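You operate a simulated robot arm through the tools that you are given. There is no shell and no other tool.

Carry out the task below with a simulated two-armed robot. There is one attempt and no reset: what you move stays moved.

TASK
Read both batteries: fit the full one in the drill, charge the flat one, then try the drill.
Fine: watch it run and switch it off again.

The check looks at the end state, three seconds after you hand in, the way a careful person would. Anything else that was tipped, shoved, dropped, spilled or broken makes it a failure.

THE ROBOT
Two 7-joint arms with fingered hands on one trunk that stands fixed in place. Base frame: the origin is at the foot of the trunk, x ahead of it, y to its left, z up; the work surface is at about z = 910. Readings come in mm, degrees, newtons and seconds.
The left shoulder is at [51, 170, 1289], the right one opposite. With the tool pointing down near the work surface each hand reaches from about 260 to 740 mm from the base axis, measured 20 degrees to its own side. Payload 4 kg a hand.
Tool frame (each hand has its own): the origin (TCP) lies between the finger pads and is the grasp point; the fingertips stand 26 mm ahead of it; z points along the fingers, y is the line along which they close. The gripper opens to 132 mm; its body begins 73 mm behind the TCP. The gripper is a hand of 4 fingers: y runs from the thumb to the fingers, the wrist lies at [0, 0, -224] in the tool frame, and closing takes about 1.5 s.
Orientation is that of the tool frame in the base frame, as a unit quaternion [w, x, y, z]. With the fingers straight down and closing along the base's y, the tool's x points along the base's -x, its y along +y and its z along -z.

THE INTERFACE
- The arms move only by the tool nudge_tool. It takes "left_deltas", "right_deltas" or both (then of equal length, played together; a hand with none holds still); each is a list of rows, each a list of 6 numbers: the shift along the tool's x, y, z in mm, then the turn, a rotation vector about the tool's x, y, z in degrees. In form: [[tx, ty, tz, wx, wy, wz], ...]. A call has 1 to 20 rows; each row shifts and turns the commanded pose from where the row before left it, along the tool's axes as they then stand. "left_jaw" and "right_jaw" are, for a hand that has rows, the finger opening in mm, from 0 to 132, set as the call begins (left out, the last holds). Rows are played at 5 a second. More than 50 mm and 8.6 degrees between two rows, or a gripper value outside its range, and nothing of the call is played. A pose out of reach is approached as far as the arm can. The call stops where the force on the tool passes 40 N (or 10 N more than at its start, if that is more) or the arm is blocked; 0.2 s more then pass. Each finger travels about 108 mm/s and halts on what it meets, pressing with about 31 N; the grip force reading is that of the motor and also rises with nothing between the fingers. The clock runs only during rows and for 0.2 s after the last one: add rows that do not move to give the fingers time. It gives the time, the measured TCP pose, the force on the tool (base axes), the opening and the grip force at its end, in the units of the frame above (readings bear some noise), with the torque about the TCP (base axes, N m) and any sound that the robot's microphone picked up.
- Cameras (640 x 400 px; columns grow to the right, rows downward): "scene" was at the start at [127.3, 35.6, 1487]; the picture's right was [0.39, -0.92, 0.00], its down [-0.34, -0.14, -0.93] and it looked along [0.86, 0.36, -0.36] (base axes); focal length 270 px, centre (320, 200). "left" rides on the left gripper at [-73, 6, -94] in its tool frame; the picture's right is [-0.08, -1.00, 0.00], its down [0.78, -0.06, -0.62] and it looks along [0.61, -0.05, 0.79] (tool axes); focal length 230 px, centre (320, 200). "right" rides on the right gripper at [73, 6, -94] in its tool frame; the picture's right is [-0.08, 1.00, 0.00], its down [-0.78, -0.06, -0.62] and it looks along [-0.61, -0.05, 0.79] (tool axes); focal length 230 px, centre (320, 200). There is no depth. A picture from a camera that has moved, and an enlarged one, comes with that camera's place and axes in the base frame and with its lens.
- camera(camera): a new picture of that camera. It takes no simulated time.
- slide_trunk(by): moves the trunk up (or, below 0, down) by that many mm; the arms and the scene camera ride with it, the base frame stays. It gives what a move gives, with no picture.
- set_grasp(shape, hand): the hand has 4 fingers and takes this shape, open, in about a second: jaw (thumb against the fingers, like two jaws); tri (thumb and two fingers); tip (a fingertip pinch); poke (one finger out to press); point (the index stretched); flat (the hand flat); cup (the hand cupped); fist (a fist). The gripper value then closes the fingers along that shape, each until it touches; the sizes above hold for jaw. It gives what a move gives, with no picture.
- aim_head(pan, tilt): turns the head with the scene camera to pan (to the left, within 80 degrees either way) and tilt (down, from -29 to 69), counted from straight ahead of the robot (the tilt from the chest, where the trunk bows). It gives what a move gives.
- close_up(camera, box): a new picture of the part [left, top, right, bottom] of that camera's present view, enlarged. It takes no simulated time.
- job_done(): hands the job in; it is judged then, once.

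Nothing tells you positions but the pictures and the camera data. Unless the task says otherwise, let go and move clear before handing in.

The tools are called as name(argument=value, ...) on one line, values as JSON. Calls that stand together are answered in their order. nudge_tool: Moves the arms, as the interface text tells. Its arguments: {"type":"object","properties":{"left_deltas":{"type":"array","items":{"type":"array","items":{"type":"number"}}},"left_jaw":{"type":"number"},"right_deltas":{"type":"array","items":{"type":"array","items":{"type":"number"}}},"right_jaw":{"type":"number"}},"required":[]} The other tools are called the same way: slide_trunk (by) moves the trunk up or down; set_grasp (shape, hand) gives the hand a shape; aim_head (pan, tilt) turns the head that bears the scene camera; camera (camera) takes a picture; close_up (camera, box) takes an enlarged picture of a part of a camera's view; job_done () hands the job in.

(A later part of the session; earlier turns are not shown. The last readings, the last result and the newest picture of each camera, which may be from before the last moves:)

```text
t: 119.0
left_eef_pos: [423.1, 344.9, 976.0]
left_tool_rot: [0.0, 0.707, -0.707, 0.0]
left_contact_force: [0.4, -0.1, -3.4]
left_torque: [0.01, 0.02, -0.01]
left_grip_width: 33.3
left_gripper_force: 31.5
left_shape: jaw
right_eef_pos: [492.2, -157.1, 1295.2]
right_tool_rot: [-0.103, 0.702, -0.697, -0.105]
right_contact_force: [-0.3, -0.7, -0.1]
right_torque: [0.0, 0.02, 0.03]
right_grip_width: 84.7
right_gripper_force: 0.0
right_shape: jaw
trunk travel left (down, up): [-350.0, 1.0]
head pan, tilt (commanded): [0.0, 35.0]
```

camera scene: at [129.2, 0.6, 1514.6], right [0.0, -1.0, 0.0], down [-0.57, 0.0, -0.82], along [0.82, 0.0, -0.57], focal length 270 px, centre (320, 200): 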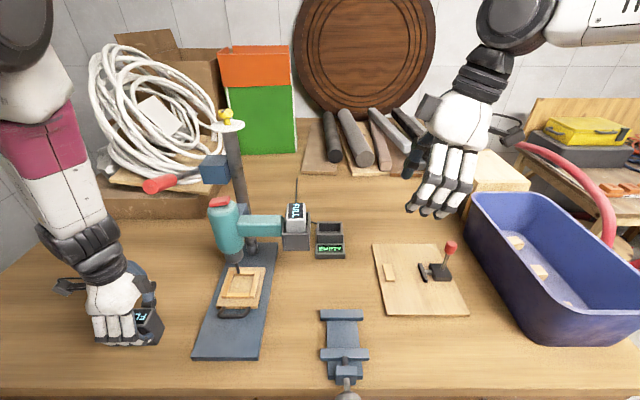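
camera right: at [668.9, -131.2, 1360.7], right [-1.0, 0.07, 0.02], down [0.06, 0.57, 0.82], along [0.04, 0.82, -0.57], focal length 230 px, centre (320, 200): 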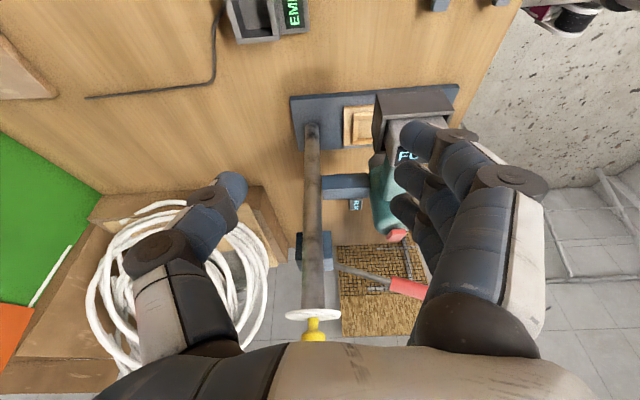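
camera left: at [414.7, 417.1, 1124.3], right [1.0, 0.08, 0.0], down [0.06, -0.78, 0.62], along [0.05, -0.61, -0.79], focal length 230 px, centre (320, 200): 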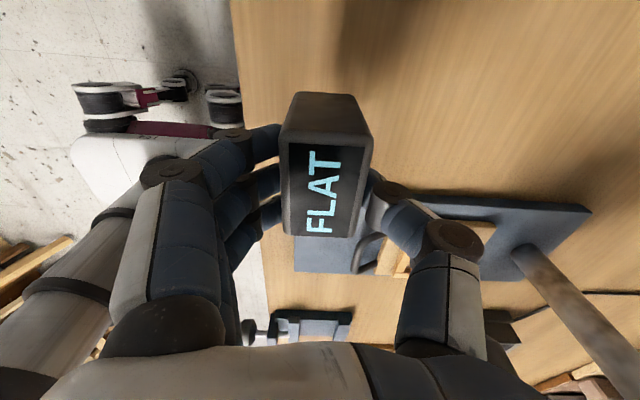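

FLAT is just above the table here, so I lower it the last few millimetres slowly.

nudge_tool(left_deltas=[[0, 0, 1.5, 0, 0, 0], [0, 0, 1, 0, 0, 0], [0, 0, 1, 0, 0, 0], [0, 0, 0, 0, 0, 0]])

```text
t: 120.0
left_eef_pos: [423.1, 344.6, 973.5]
left_tool_rot: [0.0, -0.707, 0.708, 0.0]
left_contact_force: [0.2, 0.2, -1.5]
left_torque: [0.0, -0.01, -0.01]
left_grip_width: 33.4
left_gripper_force: 31.4
left_shape: jaw
right_eef_pos: [493.8, -157.5, 1293.8]
right_tool_rot: [-0.103, 0.702, -0.697, -0.105]
right_contact_force: [0.1, -0.3, -0.2]
right_torque: [0.0, -0.03, 0.01]
right_grip_width: 85.2
right_gripper_force: 0.0
right_shape: jaw
trunk travel left (down, up): [-350.0, 1.0]
head pan, tilt (commanded): [0.0, 35.0]
```

nudge_tool(left_deltas=[[0, 0, 1, 0, 0, 0], [0, 0, 0, 0, 0, 0]])

```text
t: 120.6
left_eef_pos: [423.4, 345.8, 972.6]
left_tool_rot: [0.0, -0.707, 0.707, 0.0]
left_contact_force: [1.5, 0.1, 1.5]
left_torque: [0.01, 0.06, 0.01]
left_grip_width: 33.5
left_gripper_force: 31.7
left_shape: jaw
right_eef_pos: [493.0, -157.0, 1294.7]
right_tool_rot: [-0.103, 0.702, -0.697, -0.105]
right_contact_force: [-0.9, 0.3, -0.8]
right_torque: [-0.01, -0.02, 0.03]
right_grip_width: 84.7
right_gripper_force: 0.1
right_shape: jaw
trunk travel left (down, up): [-350.0, 1.0]
head pan, tilt (commanded): [0.0, 35.0]
```

It's down. I open, tilt the hand 17° in place around the battery, and close again.

nudge_tool(left_deltas=[[0, 0, 0, 0, 0, 0], [0, 0, 0, 0, 0, 0], [0, 0, 0, 0, 0, 0], [0, 0, 0, 0, 0, 0], [0, 0, 0, 0, 0, 0]], left_jaw=85)

nudge_tool(left_deltas=[[0, 0, 0, 0, 4.25, 0], [0, 0, 0, 0, 4.25, 0], [0, 0, 0, 0, 4.25, 0], [0, 0, 0, 0, 4.25, 0], [0, 0, 0, 0, 0, 0]])

camera(camera="left")

close_up(camera="scene", box=[60, 240, 220, 370])

```text
t: 121.8
left_eef_pos: [423.2, 345.2, 972.3]
left_tool_rot: [0.0, -0.707, 0.707, 0.0]
left_contact_force: [0.0, 1.1, -0.5]
left_torque: [0.0, 0.0, 0.02]
left_grip_width: 84.2
left_gripper_force: 0.0
left_shape: jaw
right_eef_pos: [492.3, -156.9, 1293.6]
right_tool_rot: [-0.103, 0.702, -0.697, -0.105]
right_contact_force: [0.0, -1.2, -0.1]
right_torque: [0.02, 0.01, -0.01]
right_grip_width: 84.6
right_gripper_force: 0.1
right_shape: jaw
trunk travel left (down, up): [-350.0, 1.0]
head pan, tilt (commanded): [0.0, 35.0]
```

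```text
t: 123.0
left_eef_pos: [423.5, 346.3, 973.4]
left_tool_rot: [-0.105, -0.698, 0.701, -0.104]
left_contact_force: [0.8, -0.5, 0.1]
left_torque: [0.01, -0.02, 0.0]
left_grip_width: 84.3
left_gripper_force: 0.0
left_shape: jaw
right_eef_pos: [493.7, -157.8, 1293.3]
right_tool_rot: [-0.102, 0.702, -0.697, -0.104]
right_contact_force: [0.0, 0.0, -0.7]
right_torque: [-0.03, -0.03, -0.03]
right_grip_width: 84.7
right_gripper_force: 0.0
right_shape: jaw
trunk travel left (down, up): [-350.0, 1.0]
head pan, tilt (commanded): [0.0, 35.0]
```

```text
taken
camera left: at [416.4, 441.4, 1041.4], right [1.0, 0.07, -0.02], down [0.06, -0.57, 0.82], along [0.05, -0.82, -0.57], focal length 230 px, centre (320, 200)
```

left: 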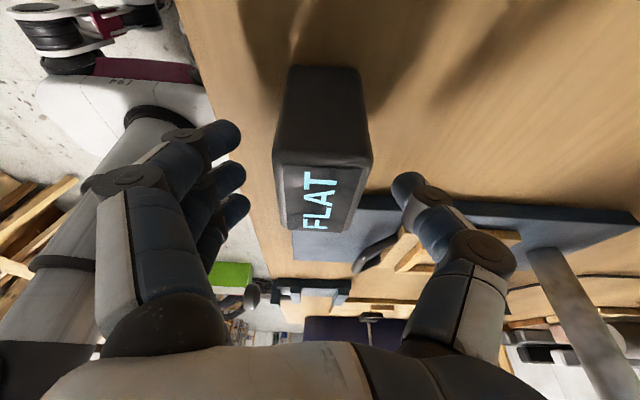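

```text
3.08 times, centred on (140, 305) of scene
camera zoom: at [128.6, -0.6, 1514.7], right [0.0, -1.0, 0.0], down [-0.57, 0.0, -0.82], along [0.82, 0.0, -0.57], focal length 832 px, centre (874, -123)
```

zoom: 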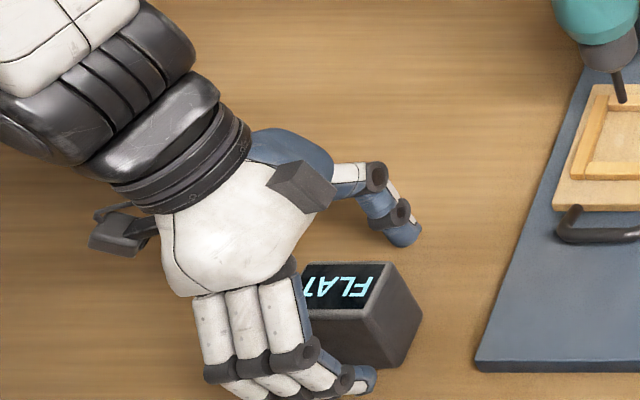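

nudge_tool(left_deltas=[[0, 0, 0, 0, 0, 0], [0, 0, 0, 0, 0, 0], [0, 0, 0, 0, 0, 0], [0, 0, 0, 0, 0, 0], [0, 0, 0, 0, 0, 0], [0, 0, 0, 0, 0, 0], [0, 0, 0, 0, 0, 0]], left_jaw=20)

nudge_tool(left_deltas=[[4.4, 0, -14.3, 0, 0, 0], [8.8, 0, -28.7, 0, 0, 0], [0, 0, 0, 0, 0, 0]])

camera(camera="left")

close_up(camera="scene", box=[60, 240, 220, 370])

```text
t: 124.6
left_eef_pos: [421.9, 345.1, 973.1]
left_tool_rot: [-0.105, -0.699, 0.7, -0.105]
left_contact_force: [0.0, 0.4, 0.5]
left_torque: [0.1, 0.0, 0.03]
left_grip_width: 31.5
left_gripper_force: 31.1
left_shape: jaw
right_eef_pos: [493.3, -155.8, 1293.9]
right_tool_rot: [-0.102, 0.702, -0.697, -0.105]
right_contact_force: [0.0, -0.9, 0.0]
right_torque: [0.0, -0.01, 0.02]
right_grip_width: 84.6
right_gripper_force: 0.0
right_shape: jaw
trunk travel left (down, up): [-350.0, 1.0]
head pan, tilt (commanded): [0.0, 35.0]
```

```text
t: 125.4
left_eef_pos: [421.9, 343.8, 1018.8]
left_tool_rot: [0.106, 0.7, -0.699, 0.105]
left_contact_force: [0.2, -0.2, -3.2]
left_torque: [-0.03, -0.03, 0.02]
left_grip_width: 31.2
left_gripper_force: 31.3
left_shape: jaw
right_eef_pos: [493.4, -156.4, 1294.7]
right_tool_rot: [-0.102, 0.701, -0.698, -0.103]
right_contact_force: [-0.4, 0.9, 0.2]
right_torque: [-0.03, -0.01, -0.01]
right_grip_width: 85.0
right_gripper_force: 0.1
right_shape: jaw
trunk travel left (down, up): [-350.0, 1.0]
head pan, tilt (commanded): [0.0, 35.0]
```

```text
taken
camera left: at [416.5, 440.9, 1086.4], right [1.0, 0.07, -0.02], down [0.06, -0.57, 0.82], along [0.05, -0.82, -0.57], focal length 230 px, centre (320, 200)
```

left: 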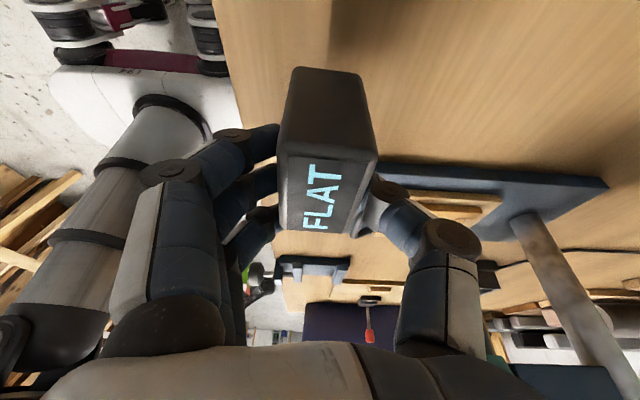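

```text
3.08 times, centred on (140, 305) of scene
camera zoom: at [129.4, 0.6, 1514.5], right [0.0, -1.0, 0.0], down [-0.57, 0.0, -0.82], along [0.82, 0.0, -0.57], focal length 832 px, centre (874, -123)
```

zoom: 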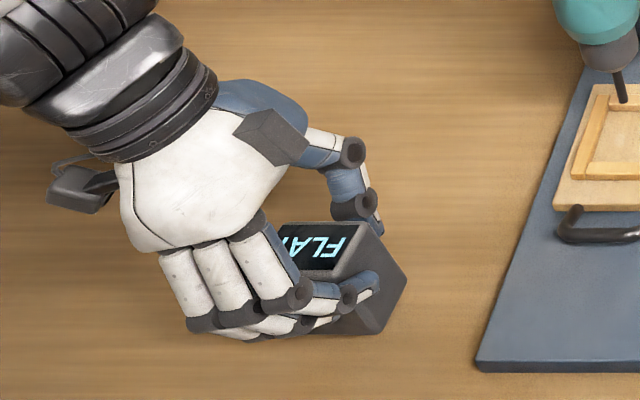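

FLAT hangs upright in the tilted grip. I carry it right to the same handover spot.

nudge_tool(left_deltas=[[43, 6, 13.1, 0, 0, 0], [43, 4, 13.1, 0, 0, 0], [43, 0, 13.1, 0, 0, 0], [43, 0, 13.1, 0, 0, 0], [43, 0, 13.1, 0, 0, 0], [43, -10, 13.1, 0, 0, 0], [11, 0, 3.4, 0, 0, 0], [0, 0, 0, 0, 0, 0]])

close_up(camera="scene", box=[180, 240, 380, 400])

camera(camera="left")

```text
t: 127.2
left_eef_pos: [423.0, 64.1, 1016.3]
left_tool_rot: [-0.105, -0.699, 0.7, -0.104]
left_contact_force: [0.8, -0.1, -2.8]
left_torque: [0.0, -0.01, -0.02]
left_grip_width: 30.6
left_gripper_force: 30.7
left_shape: jaw
right_eef_pos: [493.1, -158.5, 1294.2]
right_tool_rot: [-0.103, 0.702, -0.697, -0.105]
right_contact_force: [0.8, -0.3, -0.9]
right_torque: [0.02, -0.05, 0.02]
right_grip_width: 84.5
right_gripper_force: 0.1
right_shape: jaw
trunk travel left (down, up): [-350.0, 1.0]
head pan, tilt (commanded): [0.0, 35.0]
```

```text
2.50 times, centred on (280, 320) of scene
camera zoom: at [128.8, -0.8, 1514.6], right [0.0, -1.0, 0.0], down [-0.57, 0.0, -0.82], along [0.82, 0.0, -0.57], focal length 676 px, centre (420, -100)
```

zoom: 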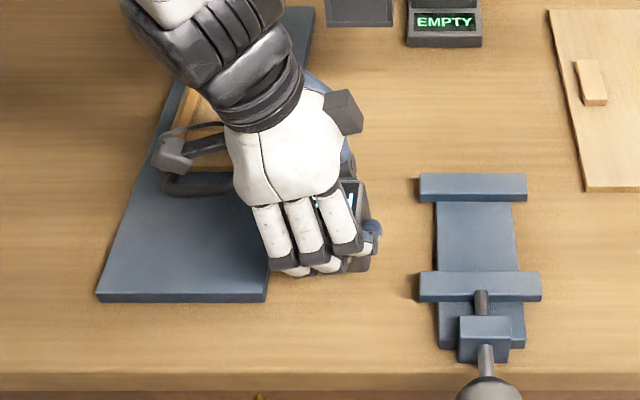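

```text
taken
camera left: at [416.3, 159.1, 1086.3], right [1.0, 0.07, -0.02], down [0.06, -0.57, 0.82], along [0.05, -0.82, -0.57], focal length 230 px, centre (320, 200)
```

left: 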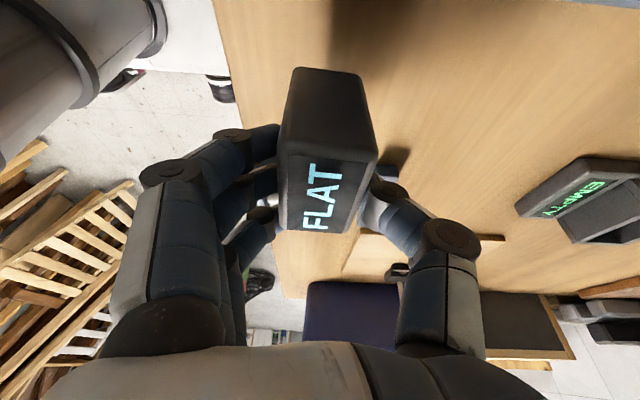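

nudge_tool(left_deltas=[[-5.8, 0, 19.1, 0, 0, 0], [-5.3, 0, 17.2, 0, 0, 0], [-0.9, 0, 2.9, 0, 0, 0], [0, 0, 0, 0, 0, 0]])

```text
t: 128.2
left_eef_pos: [423.2, 63.6, 977.7]
left_tool_rot: [0.104, 0.7, -0.699, 0.104]
left_contact_force: [-0.4, 0.2, -2.7]
left_torque: [0.0, 0.0, 0.02]
left_grip_width: 30.9
left_gripper_force: 31.0
left_shape: jaw
right_eef_pos: [494.4, -157.5, 1294.5]
right_tool_rot: [-0.103, 0.702, -0.697, -0.105]
right_contact_force: [0.9, 0.2, 0.1]
right_torque: [0.05, -0.02, -0.01]
right_grip_width: 84.9
right_gripper_force: 0.0
right_shape: jaw
trunk travel left (down, up): [-350.0, 1.0]
head pan, tilt (commanded): [0.0, 35.0]
```

The table is near, so I descend slowly until it touches.

nudge_tool(left_deltas=[[-0.6, 0, 1.9, 0, 0, 0], [-0.3, 0, 1, 0, 0, 0], [-0.3, 0, 1, 0, 0, 0], [0, 0, 0, 0, 0, 0]])

```text
t: 129.2
left_eef_pos: [422.7, 62.6, 974.2]
left_tool_rot: [-0.105, -0.699, 0.7, -0.104]
left_contact_force: [0.9, -3.0, 4.7]
left_torque: [0.13, -0.02, -0.04]
left_grip_width: 30.8
left_gripper_force: 30.9
left_shape: jaw
right_eef_pos: [491.8, -157.7, 1295.7]
right_tool_rot: [-0.103, 0.701, -0.697, -0.104]
right_contact_force: [1.3, 0.4, -0.8]
right_torque: [-0.02, 0.01, 0.02]
right_grip_width: 84.8
right_gripper_force: 0.1
right_shape: jaw
trunk travel left (down, up): [-350.0, 1.0]
head pan, tilt (commanded): [0.0, 35.0]
```

nudge_tool(left_deltas=[[-0.2, 0, 0.8, 0, 0, 0], [0, 0, 0, 0, 0, 0]])

nudge_tool(left_deltas=[[0, 0, 0, 0, 0, 0], [0, 0, 0, 0, 0, 0], [0, 0, 0, 0, 0, 0], [0, 0, 0, 0, 0, 0], [0, 0, 0, 0, 0, 0]], left_jaw=90)

nudge_tool(left_deltas=[[0, 0, -20, 0, 0, 0], [0, 0, -40, 0, 0, 0], [0, 0, -40, 0, 0, 0], [-43, 0, -13.1, 0, 0, 0], [-43, 0, -13.1, 0, 0, 0], [-43, 0, -13.1, 0, 0, 0], [-43, 0, -13.1, 0, 0, 0], [-43, 0, -13.1, 0, 0, 0], [-43, 0, -13.1, 0, 0, 0], [0, 0, 0, 0, 0, 0]])

camera(camera="scene")

```text
t: 129.8
left_eef_pos: [423.6, 63.2, 972.5]
left_tool_rot: [-0.104, -0.699, 0.7, -0.104]
left_contact_force: [-0.8, -2.4, 6.9]
left_torque: [0.16, 0.02, 0.0]
left_grip_width: 31.0
left_gripper_force: 30.5
left_shape: jaw
right_eef_pos: [492.6, -157.7, 1294.6]
right_tool_rot: [-0.104, 0.702, -0.697, -0.104]
right_contact_force: [0.4, -0.1, 0.4]
right_torque: [0.01, 0.02, 0.01]
right_grip_width: 84.9
right_gripper_force: 0.0
right_shape: jaw
trunk travel left (down, up): [-350.0, 1.0]
head pan, tilt (commanded): [0.0, 35.0]
```

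```text
t: 131.0
left_eef_pos: [423.5, 64.7, 973.4]
left_tool_rot: [0.105, 0.7, -0.699, 0.105]
left_contact_force: [0.0, 0.4, 0.2]
left_torque: [0.01, -0.01, -0.02]
left_grip_width: 89.7
left_gripper_force: 0.1
left_shape: jaw
right_eef_pos: [494.5, -157.9, 1294.3]
right_tool_rot: [-0.103, 0.702, -0.697, -0.105]
right_contact_force: [-0.6, 0.6, -0.8]
right_torque: [-0.03, -0.02, 0.04]
right_grip_width: 84.6
right_gripper_force: 0.2
right_shape: jaw
trunk travel left (down, up): [-350.0, 1.0]
head pan, tilt (commanded): [0.0, 35.0]
```

```text
t: 133.2
left_eef_pos: [423.6, 363.3, 1068.7]
left_tool_rot: [-0.105, -0.699, 0.7, -0.104]
left_contact_force: [-0.2, 0.2, -0.4]
left_torque: [0.02, 0.01, 0.02]
left_grip_width: 89.8
left_gripper_force: 0.0
left_shape: jaw
right_eef_pos: [492.5, -159.2, 1294.7]
right_tool_rot: [-0.103, 0.702, -0.697, -0.105]
right_contact_force: [-0.2, -0.2, -0.7]
right_torque: [0.0, 0.02, -0.04]
right_grip_width: 84.7
right_gripper_force: 0.0
right_shape: jaw
trunk travel left (down, up): [-350.0, 1.0]
head pan, tilt (commanded): [0.0, 35.0]
```

```text
taken
camera scene: at [128.5, -1.3, 1514.7], right [0.0, -1.0, 0.0], down [-0.57, 0.0, -0.82], along [0.82, 0.0, -0.57], focal length 270 px, centre (320, 200)
```

scene: 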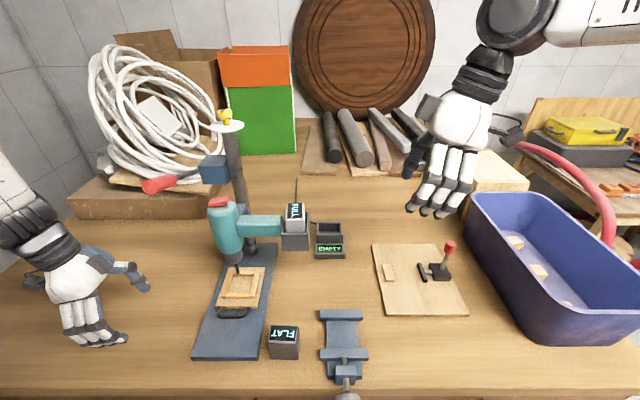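

FLAT stands at the handover spot. The right hand comes over in its tilted pose, as it did for FULL.

nudge_tool(right_deltas=[[11, 24, 34, 0, 0, 0], [11, 24, 34, 0, 0, 0], [11, 22, 34, 0, 0, 0], [10, 0, 34, 0, 0, 0], [-43, 0, 13.1, 0, 0, 0], [-43, 0, 13.1, 0, 0, 0], [-43, 0, 13.1, 0, 0, 0], [-43, 0, 13.1, 0, 0, 0], [-43, 0, 13.1, 0, 0, 0], [0, 0, 0, 0, 0, 0]])

close_up(camera="right", box=[240, 0, 400, 110])

close_up(camera="scene", box=[220, 250, 340, 380])

```text
t: 135.4
left_eef_pos: [424.8, 363.1, 1068.3]
left_tool_rot: [-0.104, -0.699, 0.699, -0.105]
left_contact_force: [1.0, -0.1, 0.0]
left_torque: [0.03, -0.02, 0.03]
left_grip_width: 90.0
left_gripper_force: 0.1
left_shape: jaw
right_eef_pos: [419.9, 66.0, 1153.1]
right_tool_rot: [-0.103, 0.702, -0.697, -0.105]
right_contact_force: [0.2, 0.0, 0.4]
right_torque: [0.0, 0.0, 0.04]
right_grip_width: 85.0
right_gripper_force: 0.1
right_shape: jaw
trunk travel left (down, up): [-350.0, 1.0]
head pan, tilt (commanded): [0.0, 35.0]
```

```text
3.64 times, centred on (320, 55) of right
camera zoom: at [413.1, -31.8, 1220.8], right [-1.0, 0.07, 0.02], down [0.06, 0.57, 0.82], along [0.04, 0.82, -0.57], focal length 837 px, centre (320, 727)
```

zoom: 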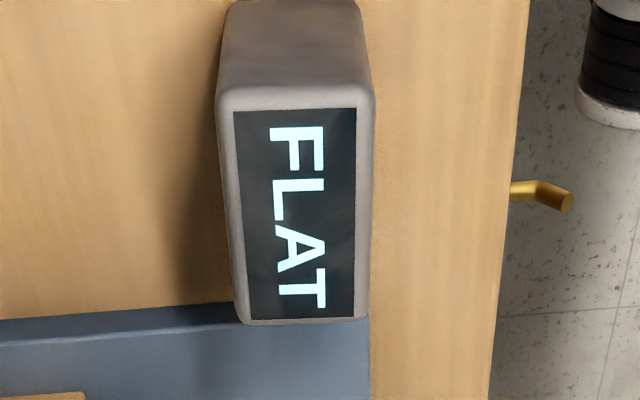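

```text
3.08 times, centred on (280, 315) of scene
camera zoom: at [128.3, -1.5, 1514.7], right [0.0, -1.0, 0.0], down [-0.57, 0.0, -0.82], along [0.82, 0.0, -0.57], focal length 832 px, centre (443, -154)
```

zoom: 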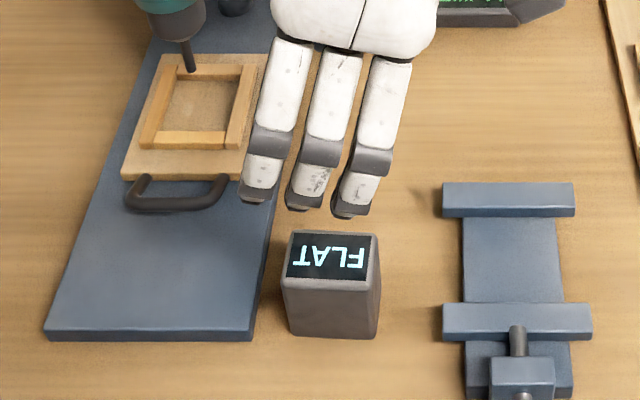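

FLAT is at about (421, 70), turned roughly 3° clockwise. I adjust and descend to grip its broad faces.

nudge_tool(right_deltas=[[9.1, -1, 43.5, 0, 0, 0], [12.9, 0, 42.3, 0, 0, 0], [12.9, 0, 42.3, 0, 0, 0], [6.4, 0, 21, 0, 0, 0], [0, 0, 0, 0, 0, 0]], right_jaw=85)

camera(camera="right")

close_up(camera="scene", box=[220, 250, 340, 380])

```text
t: 136.6
left_eef_pos: [424.9, 364.7, 1067.5]
left_tool_rot: [-0.105, -0.699, 0.7, -0.104]
left_contact_force: [-0.4, -0.3, -0.1]
left_torque: [-0.03, 0.0, 0.0]
left_grip_width: 89.6
left_gripper_force: 0.2
left_shape: jaw
right_eef_pos: [421.8, 68.5, 996.8]
right_tool_rot: [-0.104, 0.701, -0.698, -0.105]
right_contact_force: [0.9, 0.3, 0.7]
right_torque: [-0.01, 0.0, 0.02]
right_grip_width: 84.7
right_gripper_force: 0.2
right_shape: jaw
trunk travel left (down, up): [-350.0, 1.0]
head pan, tilt (commanded): [0.0, 35.0]
```

```text
taken
camera right: at [416.2, -28.3, 1063.7], right [-1.0, 0.07, 0.02], down [0.06, 0.57, 0.82], along [0.04, 0.82, -0.58], focal length 230 px, centre (320, 200)
```

right: 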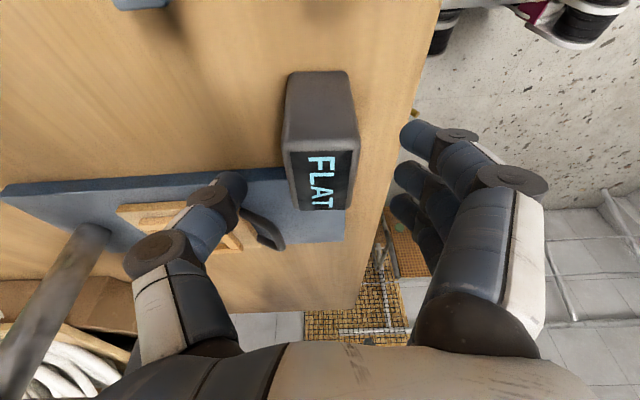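

```text
3.08 times, centred on (280, 315) of scene
camera zoom: at [128.5, 0.0, 1514.7], right [0.0, -1.0, 0.0], down [-0.57, 0.0, -0.82], along [0.82, 0.0, -0.57], focal length 832 px, centre (443, -154)
```

zoom: 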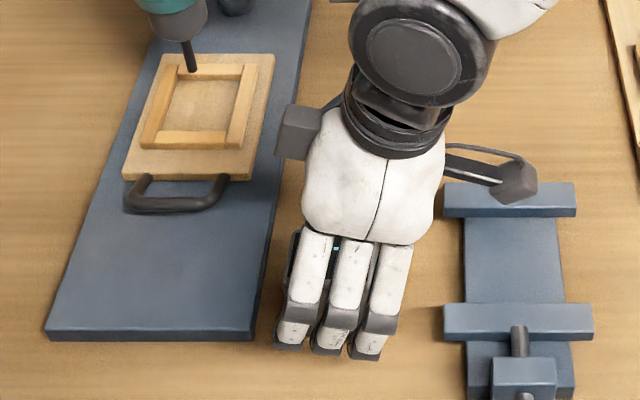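

nudge_tool(right_deltas=[[6.4, 0, 21, 0, 0, 0], [0, 0, 0, 0, 0, 0], [0, 0, 0, 0, 0, 0]])

nudge_tool(right_deltas=[[0, 0, 0, 0, 0, 0], [0, 0, 0, 0, 0, 0], [0, 0, 0, 0, 0, 0], [0, 0, 0, 0, 0, 0], [0, 0, 0, 0, 0, 0], [0, 0, 0, 0, 0, 0], [0, 0, 0, 0, 0, 0]], right_jaw=20)

nudge_tool(right_deltas=[[-5.8, 0, -19.1, 0, 0, 0], [-11.7, 0, -38.2, 0, 0, 0], [-9, 0, -29, 0, 0, 0], [0, 0, 0, 0, 0, 0]])

camera(camera="right")

close_up(camera="scene", box=[220, 250, 340, 380])

```text
t: 137.4
left_eef_pos: [424.9, 364.3, 1067.8]
left_tool_rot: [0.105, 0.7, -0.699, 0.104]
left_contact_force: [0.8, 0.2, 0.3]
left_torque: [0.01, 0.0, -0.01]
left_grip_width: 89.4
left_gripper_force: 0.1
left_shape: jaw
right_eef_pos: [423.5, 70.9, 974.4]
right_tool_rot: [-0.102, 0.702, -0.697, -0.104]
right_contact_force: [0.1, -1.1, 0.4]
right_torque: [0.0, -0.03, -0.03]
right_grip_width: 84.8
right_gripper_force: 0.1
right_shape: jaw
trunk travel left (down, up): [-350.0, 1.0]
head pan, tilt (commanded): [0.0, 35.0]
```

```text
t: 139.0
left_eef_pos: [424.0, 363.6, 1068.2]
left_tool_rot: [0.105, 0.699, -0.699, 0.105]
left_contact_force: [-0.6, 0.6, -0.5]
left_torque: [0.02, 0.03, 0.0]
left_grip_width: 89.8
left_gripper_force: 0.1
left_shape: jaw
right_eef_pos: [422.2, 69.7, 974.3]
right_tool_rot: [-0.103, 0.702, -0.697, -0.105]
right_contact_force: [-0.5, -0.3, 0.0]
right_torque: [0.0, 0.0, -0.02]
right_grip_width: 33.8
right_gripper_force: 31.0
right_shape: jaw
trunk travel left (down, up): [-350.0, 1.0]
head pan, tilt (commanded): [0.0, 35.0]
```

```text
t: 140.0
left_eef_pos: [423.5, 364.7, 1067.8]
left_tool_rot: [-0.104, -0.699, 0.7, -0.104]
left_contact_force: [-0.1, -0.3, -1.6]
left_torque: [0.01, -0.04, -0.01]
left_grip_width: 89.7
left_gripper_force: 0.0
left_shape: jaw
right_eef_pos: [424.2, 70.1, 1065.5]
right_tool_rot: [-0.102, 0.702, -0.697, -0.104]
right_contact_force: [-1.0, 0.2, -2.8]
right_torque: [0.02, -0.02, 0.03]
right_grip_width: 33.7
right_gripper_force: 31.2
right_shape: jaw
trunk travel left (down, up): [-350.0, 1.0]
head pan, tilt (commanded): [0.0, 35.0]
```

```text
taken
camera right: at [416.4, -27.1, 1133.6], right [-1.0, 0.07, 0.02], down [0.06, 0.57, 0.82], along [0.04, 0.82, -0.58], focal length 230 px, centre (320, 200)
```

right: 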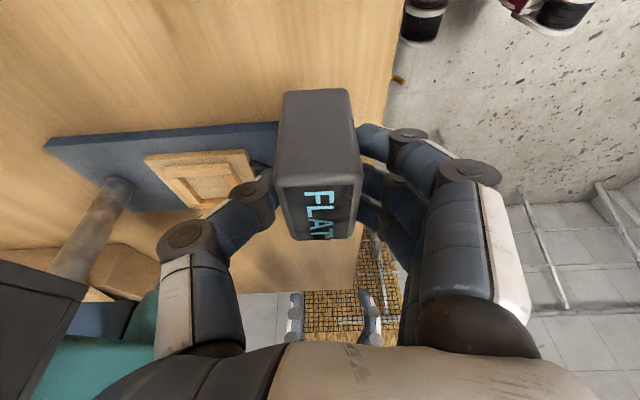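

```text
3.08 times, centred on (280, 315) of scene
camera zoom: at [129.0, -0.1, 1514.6], right [0.0, -1.0, 0.0], down [-0.57, 0.0, -0.82], along [0.82, 0.0, -0.57], focal length 832 px, centre (443, -154)
```

zoom: 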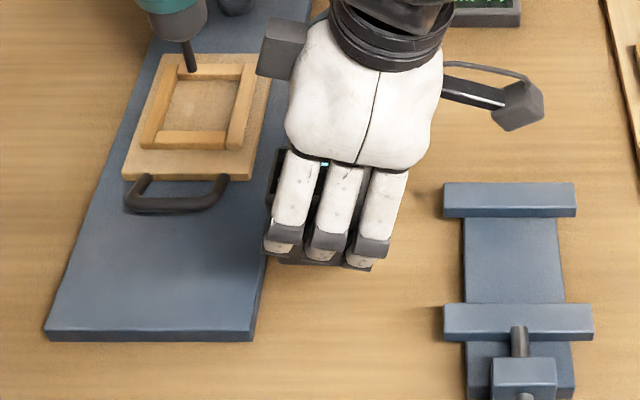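

FLAT is firmly held. I carry it right over the vise to y≈−80 and then forward to an open patch of table near (600, −80).

nudge_tool(right_deltas=[[-7, 0, -23, 0, 0, 0], [43, 0, -13.1, 0, 0, 0], [43, 0, -13.1, 0, 0, 0], [43, 0, -13.1, 0, 0, 0], [14.3, 0, -4.4, 0, 0, 0], [0, 0, 0, 0, 0, 0]])

camera(camera="scene")

```text
t: 141.4
left_eef_pos: [424.9, 362.8, 1067.6]
left_tool_rot: [-0.104, -0.699, 0.7, -0.104]
left_contact_force: [-1.2, 0.8, -0.6]
left_torque: [-0.01, -0.02, -0.01]
left_grip_width: 89.6
left_gripper_force: 0.1
left_shape: jaw
right_eef_pos: [423.4, -81.8, 1090.0]
right_tool_rot: [-0.102, 0.702, -0.697, -0.105]
right_contact_force: [-0.1, 0.3, -3.3]
right_torque: [-0.02, 0.01, -0.02]
right_grip_width: 33.7
right_gripper_force: 30.8
right_shape: jaw
trunk travel left (down, up): [-350.0, 1.0]
head pan, tilt (commanded): [0.0, 35.0]
```

```text
taken
camera scene: at [128.8, -0.6, 1514.6], right [0.0, -1.0, 0.0], down [-0.57, 0.0, -0.82], along [0.82, 0.0, -0.57], focal length 270 px, centre (320, 200)
```

scene: 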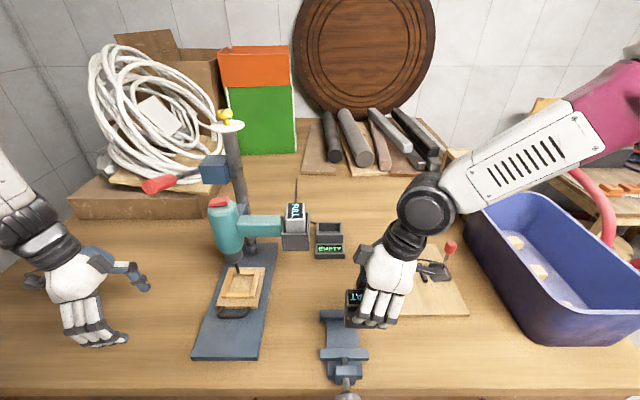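

nudge_tool(right_deltas=[[0, -44, 0, 0, 0, 0], [0, -44, 0, 0, 0, 0], [0, -44, 0, 0, 0, 0], [0, -44, 0, 0, 0, 0], [0, 0, 0, 0, 0, 0]])

camera(camera="scene")

camera(camera="right")

```text
t: 142.6
left_eef_pos: [424.2, 363.9, 1067.5]
left_tool_rot: [-0.104, -0.699, 0.7, -0.104]
left_contact_force: [0.7, 0.6, 0.2]
left_torque: [0.02, 0.0, -0.02]
left_grip_width: 89.6
left_gripper_force: 0.1
left_shape: jaw
right_eef_pos: [598.9, -77.5, 1090.0]
right_tool_rot: [-0.104, 0.702, -0.697, -0.105]
right_contact_force: [0.4, 0.3, -4.3]
right_torque: [0.01, 0.0, 0.02]
right_grip_width: 33.5
right_gripper_force: 31.1
right_shape: jaw
trunk travel left (down, up): [-350.0, 1.0]
head pan, tilt (commanded): [0.0, 35.0]
```

```text
taken
camera scene: at [128.0, -0.6, 1514.7], right [0.0, -1.0, 0.0], down [-0.57, 0.0, -0.82], along [0.82, 0.0, -0.57], focal length 270 px, centre (320, 200)
```

scene: 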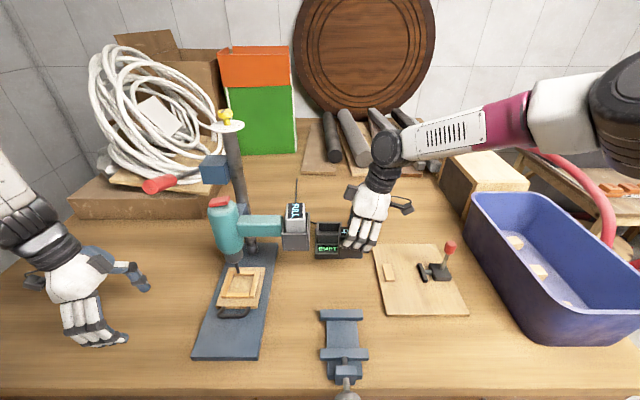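

```text
taken
camera right: at [593.2, -175.2, 1157.5], right [-1.0, 0.07, 0.02], down [0.06, 0.57, 0.82], along [0.04, 0.82, -0.57], focal length 230 px, centre (320, 200)
```

right: 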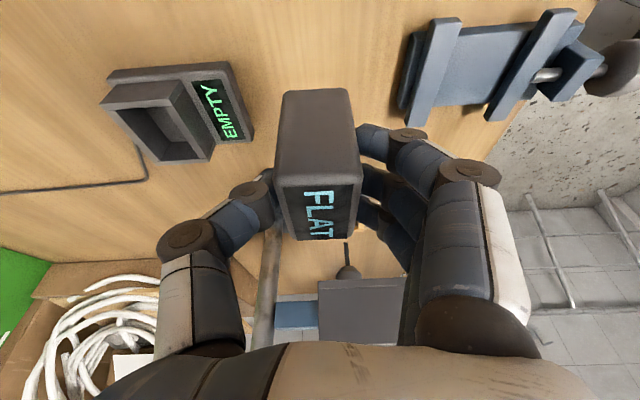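

The patch below is clear, so I lower FLAT there.

nudge_tool(right_deltas=[[12.6, 0, 41.1, 0, 0, 0], [12.6, 0, 41.1, 0, 0, 0], [7.9, 0, 25.8, 0, 0, 0], [0, 0, 0, 0, 0, 0]])

nudge_tool(right_deltas=[[0.6, 0, 1.9, 0, 0, 0], [0.3, 0, 1, 0, 0, 0], [0, 0, 0, 0, 0, 0]])

```text
t: 143.6
left_eef_pos: [423.3, 363.9, 1067.8]
left_tool_rot: [-0.105, -0.699, 0.699, -0.105]
left_contact_force: [-0.3, 0.8, 0.4]
left_torque: [0.03, -0.02, -0.04]
left_grip_width: 89.7
left_gripper_force: 0.1
left_shape: jaw
right_eef_pos: [598.1, -79.1, 975.3]
right_tool_rot: [-0.103, 0.702, -0.697, -0.105]
right_contact_force: [0.1, 0.2, -3.6]
right_torque: [-0.02, 0.01, -0.03]
right_grip_width: 33.6
right_gripper_force: 31.3
right_shape: jaw
trunk travel left (down, up): [-350.0, 1.0]
head pan, tilt (commanded): [0.0, 35.0]
```

```text
t: 144.4
left_eef_pos: [425.1, 363.3, 1066.7]
left_tool_rot: [-0.104, -0.699, 0.7, -0.105]
left_contact_force: [-0.4, -0.3, 0.0]
left_torque: [0.01, 0.01, 0.0]
left_grip_width: 89.6
left_gripper_force: 0.1
left_shape: jaw
right_eef_pos: [599.2, -80.1, 974.6]
right_tool_rot: [-0.103, 0.702, -0.697, -0.105]
right_contact_force: [-0.4, -0.2, 1.8]
right_torque: [-0.01, 0.02, -0.03]
right_grip_width: 33.7
right_gripper_force: 31.0
right_shape: jaw
trunk travel left (down, up): [-350.0, 1.0]
head pan, tilt (commanded): [0.0, 35.0]
```

nudge_tool(right_deltas=[[0.2, 0, 0.8, 0, 0, 0], [0, 0, 0, 0, 0, 0]])

nudge_tool(right_deltas=[[0, 0, 0, 0, 0, 0], [0, 0, 0, 0, 0, 0], [0, 0, 0, 0, 0, 0], [0, 0, 0, 0, 0, 0], [0, 0, 0, 0, 0, 0]], right_jaw=85)

nudge_tool(right_deltas=[[0, 0, -20, 0, 0, 0], [0, 0, -40, 0, 0, 0], [0, 0, -40, 0, 0, 0], [0, 0, -40, 0, 0, 0], [0, 0, 0, 0, 0, 0]])

camera(camera="scene")

camera(camera="right")

```text
t: 145.0
left_eef_pos: [423.6, 363.6, 1067.6]
left_tool_rot: [-0.105, -0.699, 0.699, -0.105]
left_contact_force: [0.7, 0.4, 0.3]
left_torque: [-0.02, 0.02, 0.01]
left_grip_width: 89.7
left_gripper_force: 0.1
left_shape: jaw
right_eef_pos: [597.7, -79.5, 973.8]
right_tool_rot: [-0.103, 0.702, -0.697, -0.104]
right_contact_force: [0.3, 0.5, 3.4]
right_torque: [0.02, 0.03, -0.03]
right_grip_width: 33.2
right_gripper_force: 31.3
right_shape: jaw
trunk travel left (down, up): [-350.0, 1.0]
head pan, tilt (commanded): [0.0, 35.0]
```

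```text
t: 146.2
left_eef_pos: [424.0, 364.4, 1067.8]
left_tool_rot: [-0.104, -0.699, 0.699, -0.104]
left_contact_force: [0.1, 0.7, -0.2]
left_torque: [-0.01, -0.01, -0.01]
left_grip_width: 89.9
left_gripper_force: 0.1
left_shape: jaw
right_eef_pos: [598.2, -80.4, 974.7]
right_tool_rot: [-0.102, 0.702, -0.697, -0.105]
right_contact_force: [0.0, 0.5, -0.2]
right_torque: [0.02, -0.02, 0.0]
right_grip_width: 84.3
right_gripper_force: 0.1
right_shape: jaw
trunk travel left (down, up): [-350.0, 1.0]
head pan, tilt (commanded): [0.0, 35.0]
```

```text
t: 147.4
left_eef_pos: [424.1, 363.3, 1067.0]
left_tool_rot: [-0.104, -0.699, 0.7, -0.105]
left_contact_force: [0.4, 0.5, -0.4]
left_torque: [-0.01, 0.03, 0.01]
left_grip_width: 89.9
left_gripper_force: 0.0
left_shape: jaw
right_eef_pos: [600.1, -118.2, 1105.4]
right_tool_rot: [-0.102, 0.703, -0.696, -0.105]
right_contact_force: [0.4, -0.1, 0.9]
right_torque: [0.02, -0.01, 0.0]
right_grip_width: 84.6
right_gripper_force: 0.0
right_shape: jaw
trunk travel left (down, up): [-350.0, 1.0]
head pan, tilt (commanded): [0.0, 35.0]
```

```text
taken
camera scene: at [129.1, -0.1, 1514.6], right [0.0, -1.0, 0.0], down [-0.57, 0.0, -0.82], along [0.82, 0.0, -0.57], focal length 270 px, centre (320, 200)
```

scene: 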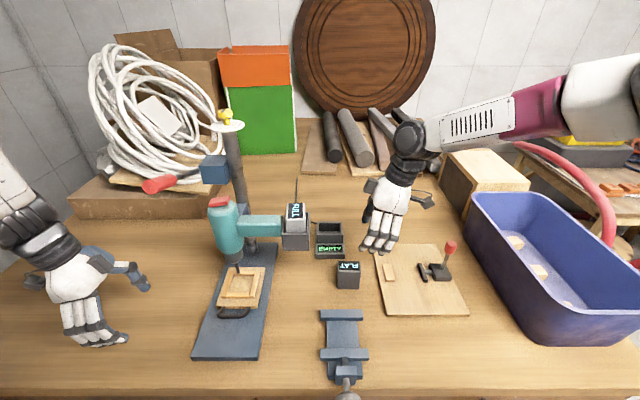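

```text
taken
camera right: at [594.1, -214.8, 1172.9], right [-1.0, 0.07, 0.02], down [0.06, 0.57, 0.82], along [0.04, 0.82, -0.58], focal length 230 px, centre (320, 200)
```

right: 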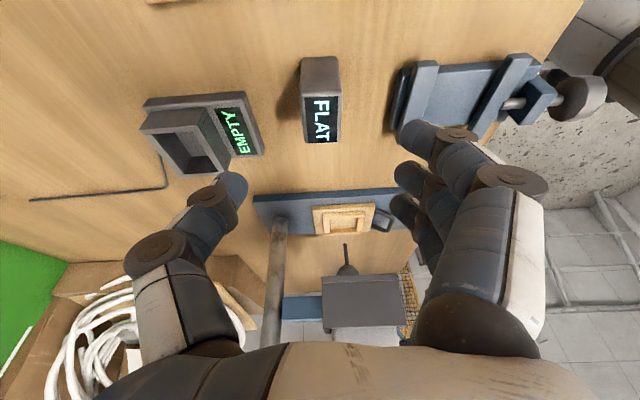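

FLAT stands at about (598, −80). I back the right hand off, straighten it, and turn it to neutral yaw for the forward-pitched grip.

nudge_tool(right_deltas=[[8.8, 20, -26.2, 0, 0, 0], [8.8, 20, -26.2, 0, 0, 0], [0, 0, 0, 0, 8.5, 0], [0, 0, 0, 0, 8.5, 0], [0, 0, 0, 0, 0, 8.5], [0, 0, 0, 0, 0, 8.5], [0, 0, 0, 0, 0, 8.5], [0, 0, 0, 0, 0, 8.5], [0, 0, 0, 0, 0, 8.5], [0, 0, 0, 0, 0, 8.5], [0, 0, 0, 0, 0, 8.5], [0, 0, 0, 0, 0, 8.5], [0, 0, 0, 0, 0, 8.5], [0, 0, 0, 0, 0, 8.5], [0, 0, 0, 0, 0, 5], [0, 0, 0, 0, 0, 0]])

camera(camera="scene")

camera(camera="right")

```text
t: 150.8
left_eef_pos: [423.9, 363.6, 1068.0]
left_tool_rot: [0.105, 0.699, -0.699, 0.105]
left_contact_force: [0.6, 0.5, 0.3]
left_torque: [0.01, -0.01, 0.0]
left_grip_width: 89.8
left_gripper_force: 0.0
left_shape: jaw
right_eef_pos: [559.1, -152.1, 1153.3]
right_tool_rot: [-0.001, -0.003, 1.0, -0.001]
right_contact_force: [0.3, 0.4, -0.7]
right_torque: [0.0, 0.0, -0.03]
right_grip_width: 84.7
right_gripper_force: 0.0
right_shape: jaw
trunk travel left (down, up): [-350.0, 1.0]
head pan, tilt (commanded): [0.0, 35.0]
```

```text
taken
camera scene: at [128.6, -0.2, 1514.7], right [0.0, -1.0, 0.0], down [-0.57, 0.0, -0.82], along [0.82, 0.0, -0.57], focal length 270 px, centre (320, 200)
```

scene: 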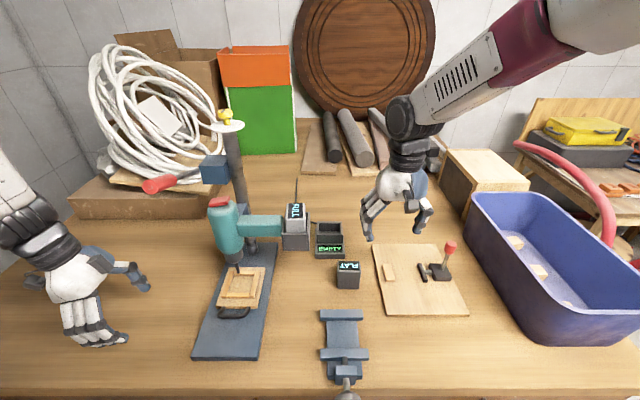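

```text
taken
camera right: at [486.0, -146.9, 1245.8], right [0.07, 1.0, 0.0], down [0.79, -0.06, 0.62], along [0.61, -0.05, -0.79], focal length 230 px, centre (320, 200)
```

right: 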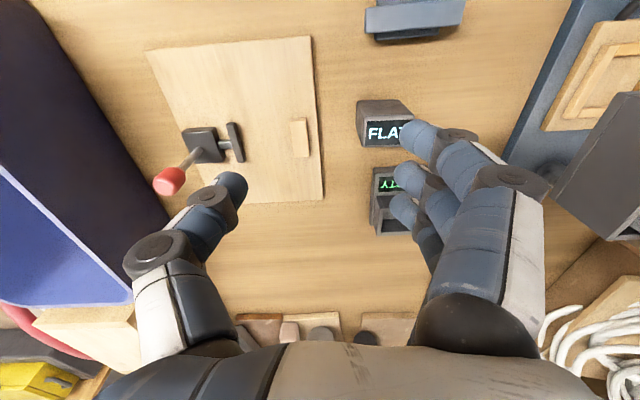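

Now I pitch the right hand 30° forward (wrist back) and bring it above FLAT.

nudge_tool(right_deltas=[[0, 0, 0, 0, -7.5, 0], [0, 0, 0, 0, -7.5, 0], [0, 0, 0, 0, -7.5, 0], [0, 0, 0, 0, -7.5, 0], [-9.4, 36, 22.8, 0, 0, 0], [-9.4, 36, 22.8, 0, 0, 0], [0, 0, 0, 0, 0, 0]], right_jaw=105)

camera(camera="scene")

camera(camera="right")

```text
t: 152.4
left_eef_pos: [424.7, 362.5, 1067.7]
left_tool_rot: [-0.105, -0.699, 0.699, -0.105]
left_contact_force: [0.7, -0.5, -0.4]
left_torque: [0.01, 0.02, -0.02]
left_grip_width: 89.7
left_gripper_force: 0.0
left_shape: jaw
right_eef_pos: [604.3, -84.0, 1131.4]
right_tool_rot: [0.264, 0.01, 0.965, 0.01]
right_contact_force: [0.3, -0.3, -0.3]
right_torque: [-0.01, -0.05, 0.03]
right_grip_width: 104.6
right_gripper_force: 0.0
right_shape: jaw
trunk travel left (down, up): [-350.0, 1.0]
head pan, tilt (commanded): [0.0, 35.0]
```

```text
taken
camera scene: at [128.7, -0.1, 1514.7], right [0.0, -1.0, 0.0], down [-0.57, 0.0, -0.82], along [0.82, 0.0, -0.57], focal length 270 px, centre (320, 200)
```

scene: 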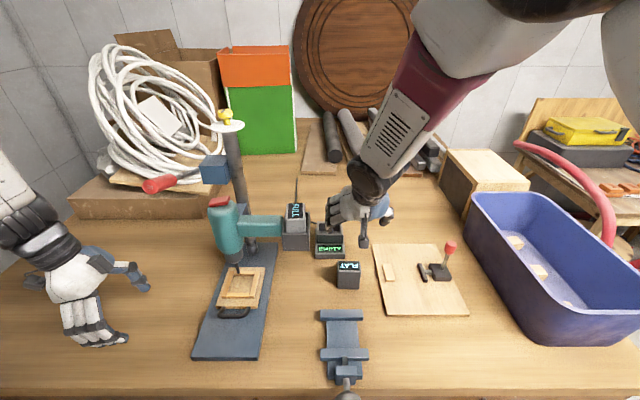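

```text
taken
camera right: at [492.1, -77.5, 1174.2], right [0.08, 0.99, 0.06], down [0.36, -0.09, 0.93], along [0.93, -0.05, -0.37], focal length 230 px, centre (320, 200)
```

right: 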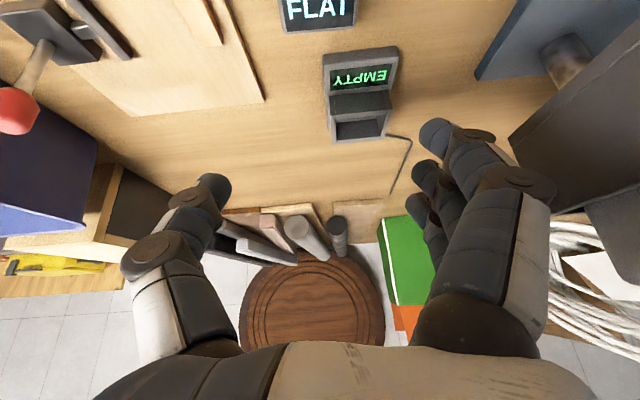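

There is a small binding error (about 6–8 mm) in this posture. I'll lower a bit to see how it develops.

nudge_tool(right_deltas=[[20, 0, 34.6, 0, 0, 0], [0, 0, 0, 0, 0, 0]])

camera(camera="scene")

```text
t: 153.0
left_eef_pos: [423.8, 366.3, 1067.8]
left_tool_rot: [0.104, 0.7, -0.699, 0.105]
left_contact_force: [-0.1, 0.2, -0.7]
left_torque: [-0.04, -0.02, 0.02]
left_grip_width: 90.0
left_gripper_force: 0.1
left_shape: jaw
right_eef_pos: [609.4, -98.6, 1096.4]
right_tool_rot: [0.263, 0.033, 0.964, 0.02]
right_contact_force: [0.2, 0.5, -0.9]
right_torque: [-0.03, 0.01, 0.01]
right_grip_width: 104.6
right_gripper_force: 0.1
right_shape: jaw
trunk travel left (down, up): [-350.0, 1.0]
head pan, tilt (commanded): [0.0, 35.0]
```

```text
taken
camera scene: at [127.2, 0.7, 1514.8], right [0.0, -1.0, 0.0], down [-0.57, 0.0, -0.82], along [0.82, 0.0, -0.57], focal length 270 px, centre (320, 200)
```

scene: 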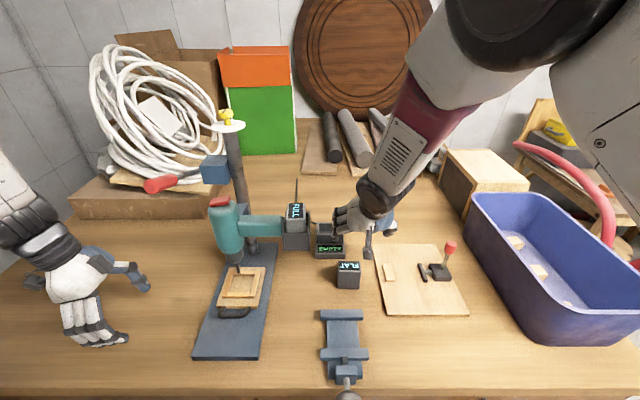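

The error grows, so this elbow-up posture hits the shoulder limit. Leaning the hand outward has swung the elbow out each time, so I add a 17° roll (wrist to the right) to this pitched pose and see whether it tracks.

nudge_tool(right_deltas=[[0, 0, 0, -7.36, 0, 4.25], [0, 0, 0, -7.36, 0, 4.25], [0, 0, 0, 0, 0, 0]])

camera(camera="scene")

```text
t: 153.8
left_eef_pos: [423.2, 365.0, 1067.3]
left_tool_rot: [-0.105, -0.699, 0.699, -0.105]
left_contact_force: [-0.5, 0.1, -0.8]
left_torque: [0.02, 0.02, 0.01]
left_grip_width: 89.7
left_gripper_force: 0.2
left_shape: jaw
right_eef_pos: [598.1, -79.0, 1082.5]
right_tool_rot: [0.255, 0.033, 0.956, 0.142]
right_contact_force: [0.2, 0.0, -0.3]
right_torque: [-0.02, 0.01, 0.01]
right_grip_width: 104.7
right_gripper_force: 0.1
right_shape: jaw
trunk travel left (down, up): [-350.0, 1.0]
head pan, tilt (commanded): [0.0, 35.0]
```

```text
taken
camera scene: at [128.2, 2.0, 1514.7], right [0.0, -1.0, 0.0], down [-0.57, 0.0, -0.82], along [0.82, 0.0, -0.57], focal length 270 px, centre (320, 200)
```

scene: 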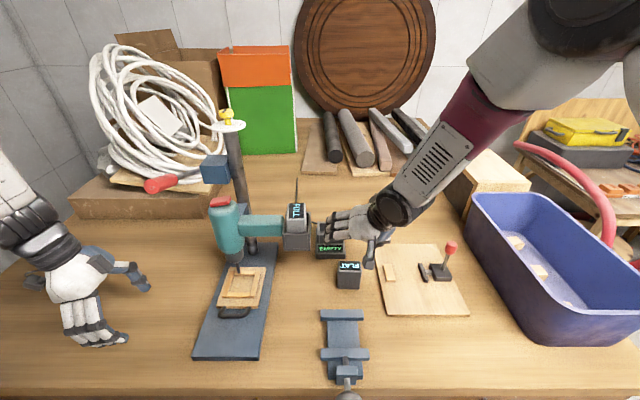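

That tracks exactly now: the outward lean frees the elbow. I'll reduce the lean to about 12° to keep the grip squarer and check that it still tracks.

nudge_tool(right_deltas=[[0, 0, 0, 4.34, 0, -2.48], [0, 0, 0, 0, 0, 0]])

camera(camera="right")

```text
t: 154.4
left_eef_pos: [424.4, 363.7, 1068.6]
left_tool_rot: [0.103, 0.7, -0.699, 0.104]
left_contact_force: [0.8, 0.4, -0.2]
left_torque: [0.02, 0.02, 0.0]
left_grip_width: 89.7
left_gripper_force: 0.0
left_shape: jaw
right_eef_pos: [598.9, -81.4, 1082.4]
right_tool_rot: [0.256, 0.024, 0.961, 0.101]
right_contact_force: [0.6, 0.4, 1.1]
right_torque: [0.02, 0.0, -0.02]
right_grip_width: 104.7
right_gripper_force: 0.1
right_shape: jaw
trunk travel left (down, up): [-350.0, 1.0]
head pan, tilt (commanded): [0.0, 35.0]
```

```text
taken
camera right: at [488.2, -85.7, 1126.3], right [0.06, 0.97, 0.24], down [0.37, -0.25, 0.89], along [0.93, 0.04, -0.38], focal length 230 px, centre (320, 200)
```

right: 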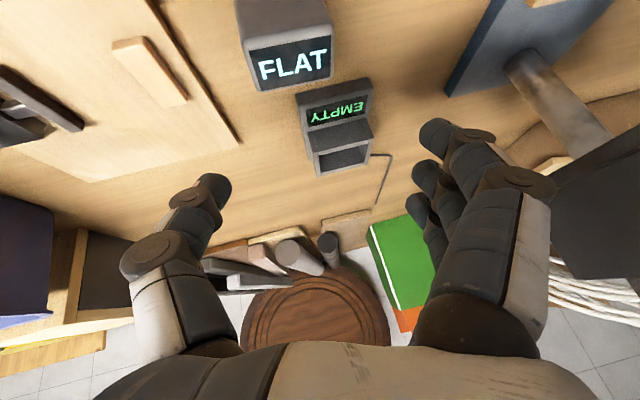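

Tracking is exact at 12° lean. Now I descend straight down over FLAT, checking partway.

nudge_tool(right_deltas=[[17.7, -6.7, 29.4, 0, 0, 0], [17.7, -6.7, 29.4, 0, 0, 0], [0, 0, 0, 0, 0, 0]])

camera(camera="right")

close_up(camera="scene", box=[290, 200, 430, 310])

```text
t: 155.2
left_eef_pos: [423.3, 363.1, 1067.7]
left_tool_rot: [0.105, 0.7, -0.699, 0.104]
left_contact_force: [0.5, 0.1, 0.9]
left_torque: [-0.02, -0.02, 0.02]
left_grip_width: 89.7
left_gripper_force: 0.1
left_shape: jaw
right_eef_pos: [595.4, -79.8, 1010.7]
right_tool_rot: [0.257, 0.023, 0.961, 0.102]
right_contact_force: [-0.2, 0.3, 0.2]
right_torque: [0.0, -0.02, 0.0]
right_grip_width: 104.5
right_gripper_force: 0.1
right_shape: jaw
trunk travel left (down, up): [-350.0, 1.0]
head pan, tilt (commanded): [0.0, 35.0]
```

```text
taken
camera right: at [485.4, -83.2, 1055.6], right [0.06, 0.97, 0.24], down [0.37, -0.25, 0.89], along [0.93, 0.04, -0.38], focal length 230 px, centre (320, 200)
```

right: 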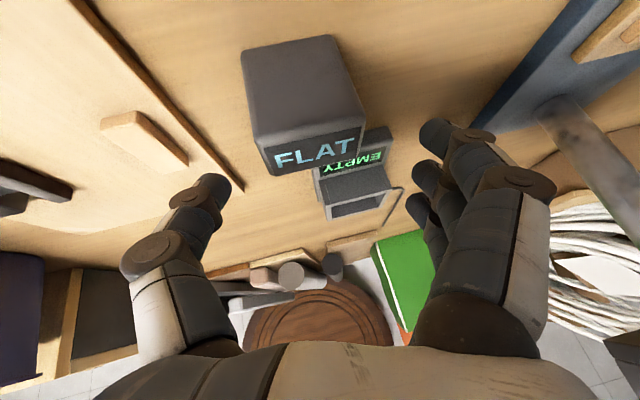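

```text
3.64 times, centred on (360, 255) of scene
camera zoom: at [128.4, -0.3, 1514.7], right [0.0, -1.0, 0.0], down [-0.57, 0.0, -0.82], along [0.82, 0.0, -0.57], focal length 983 px, centre (174, 0)
```

zoom: 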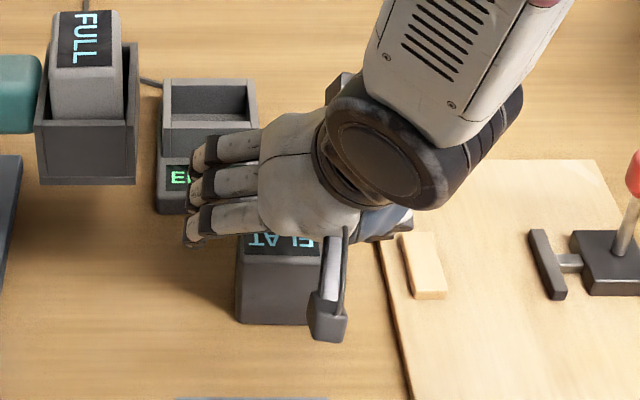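

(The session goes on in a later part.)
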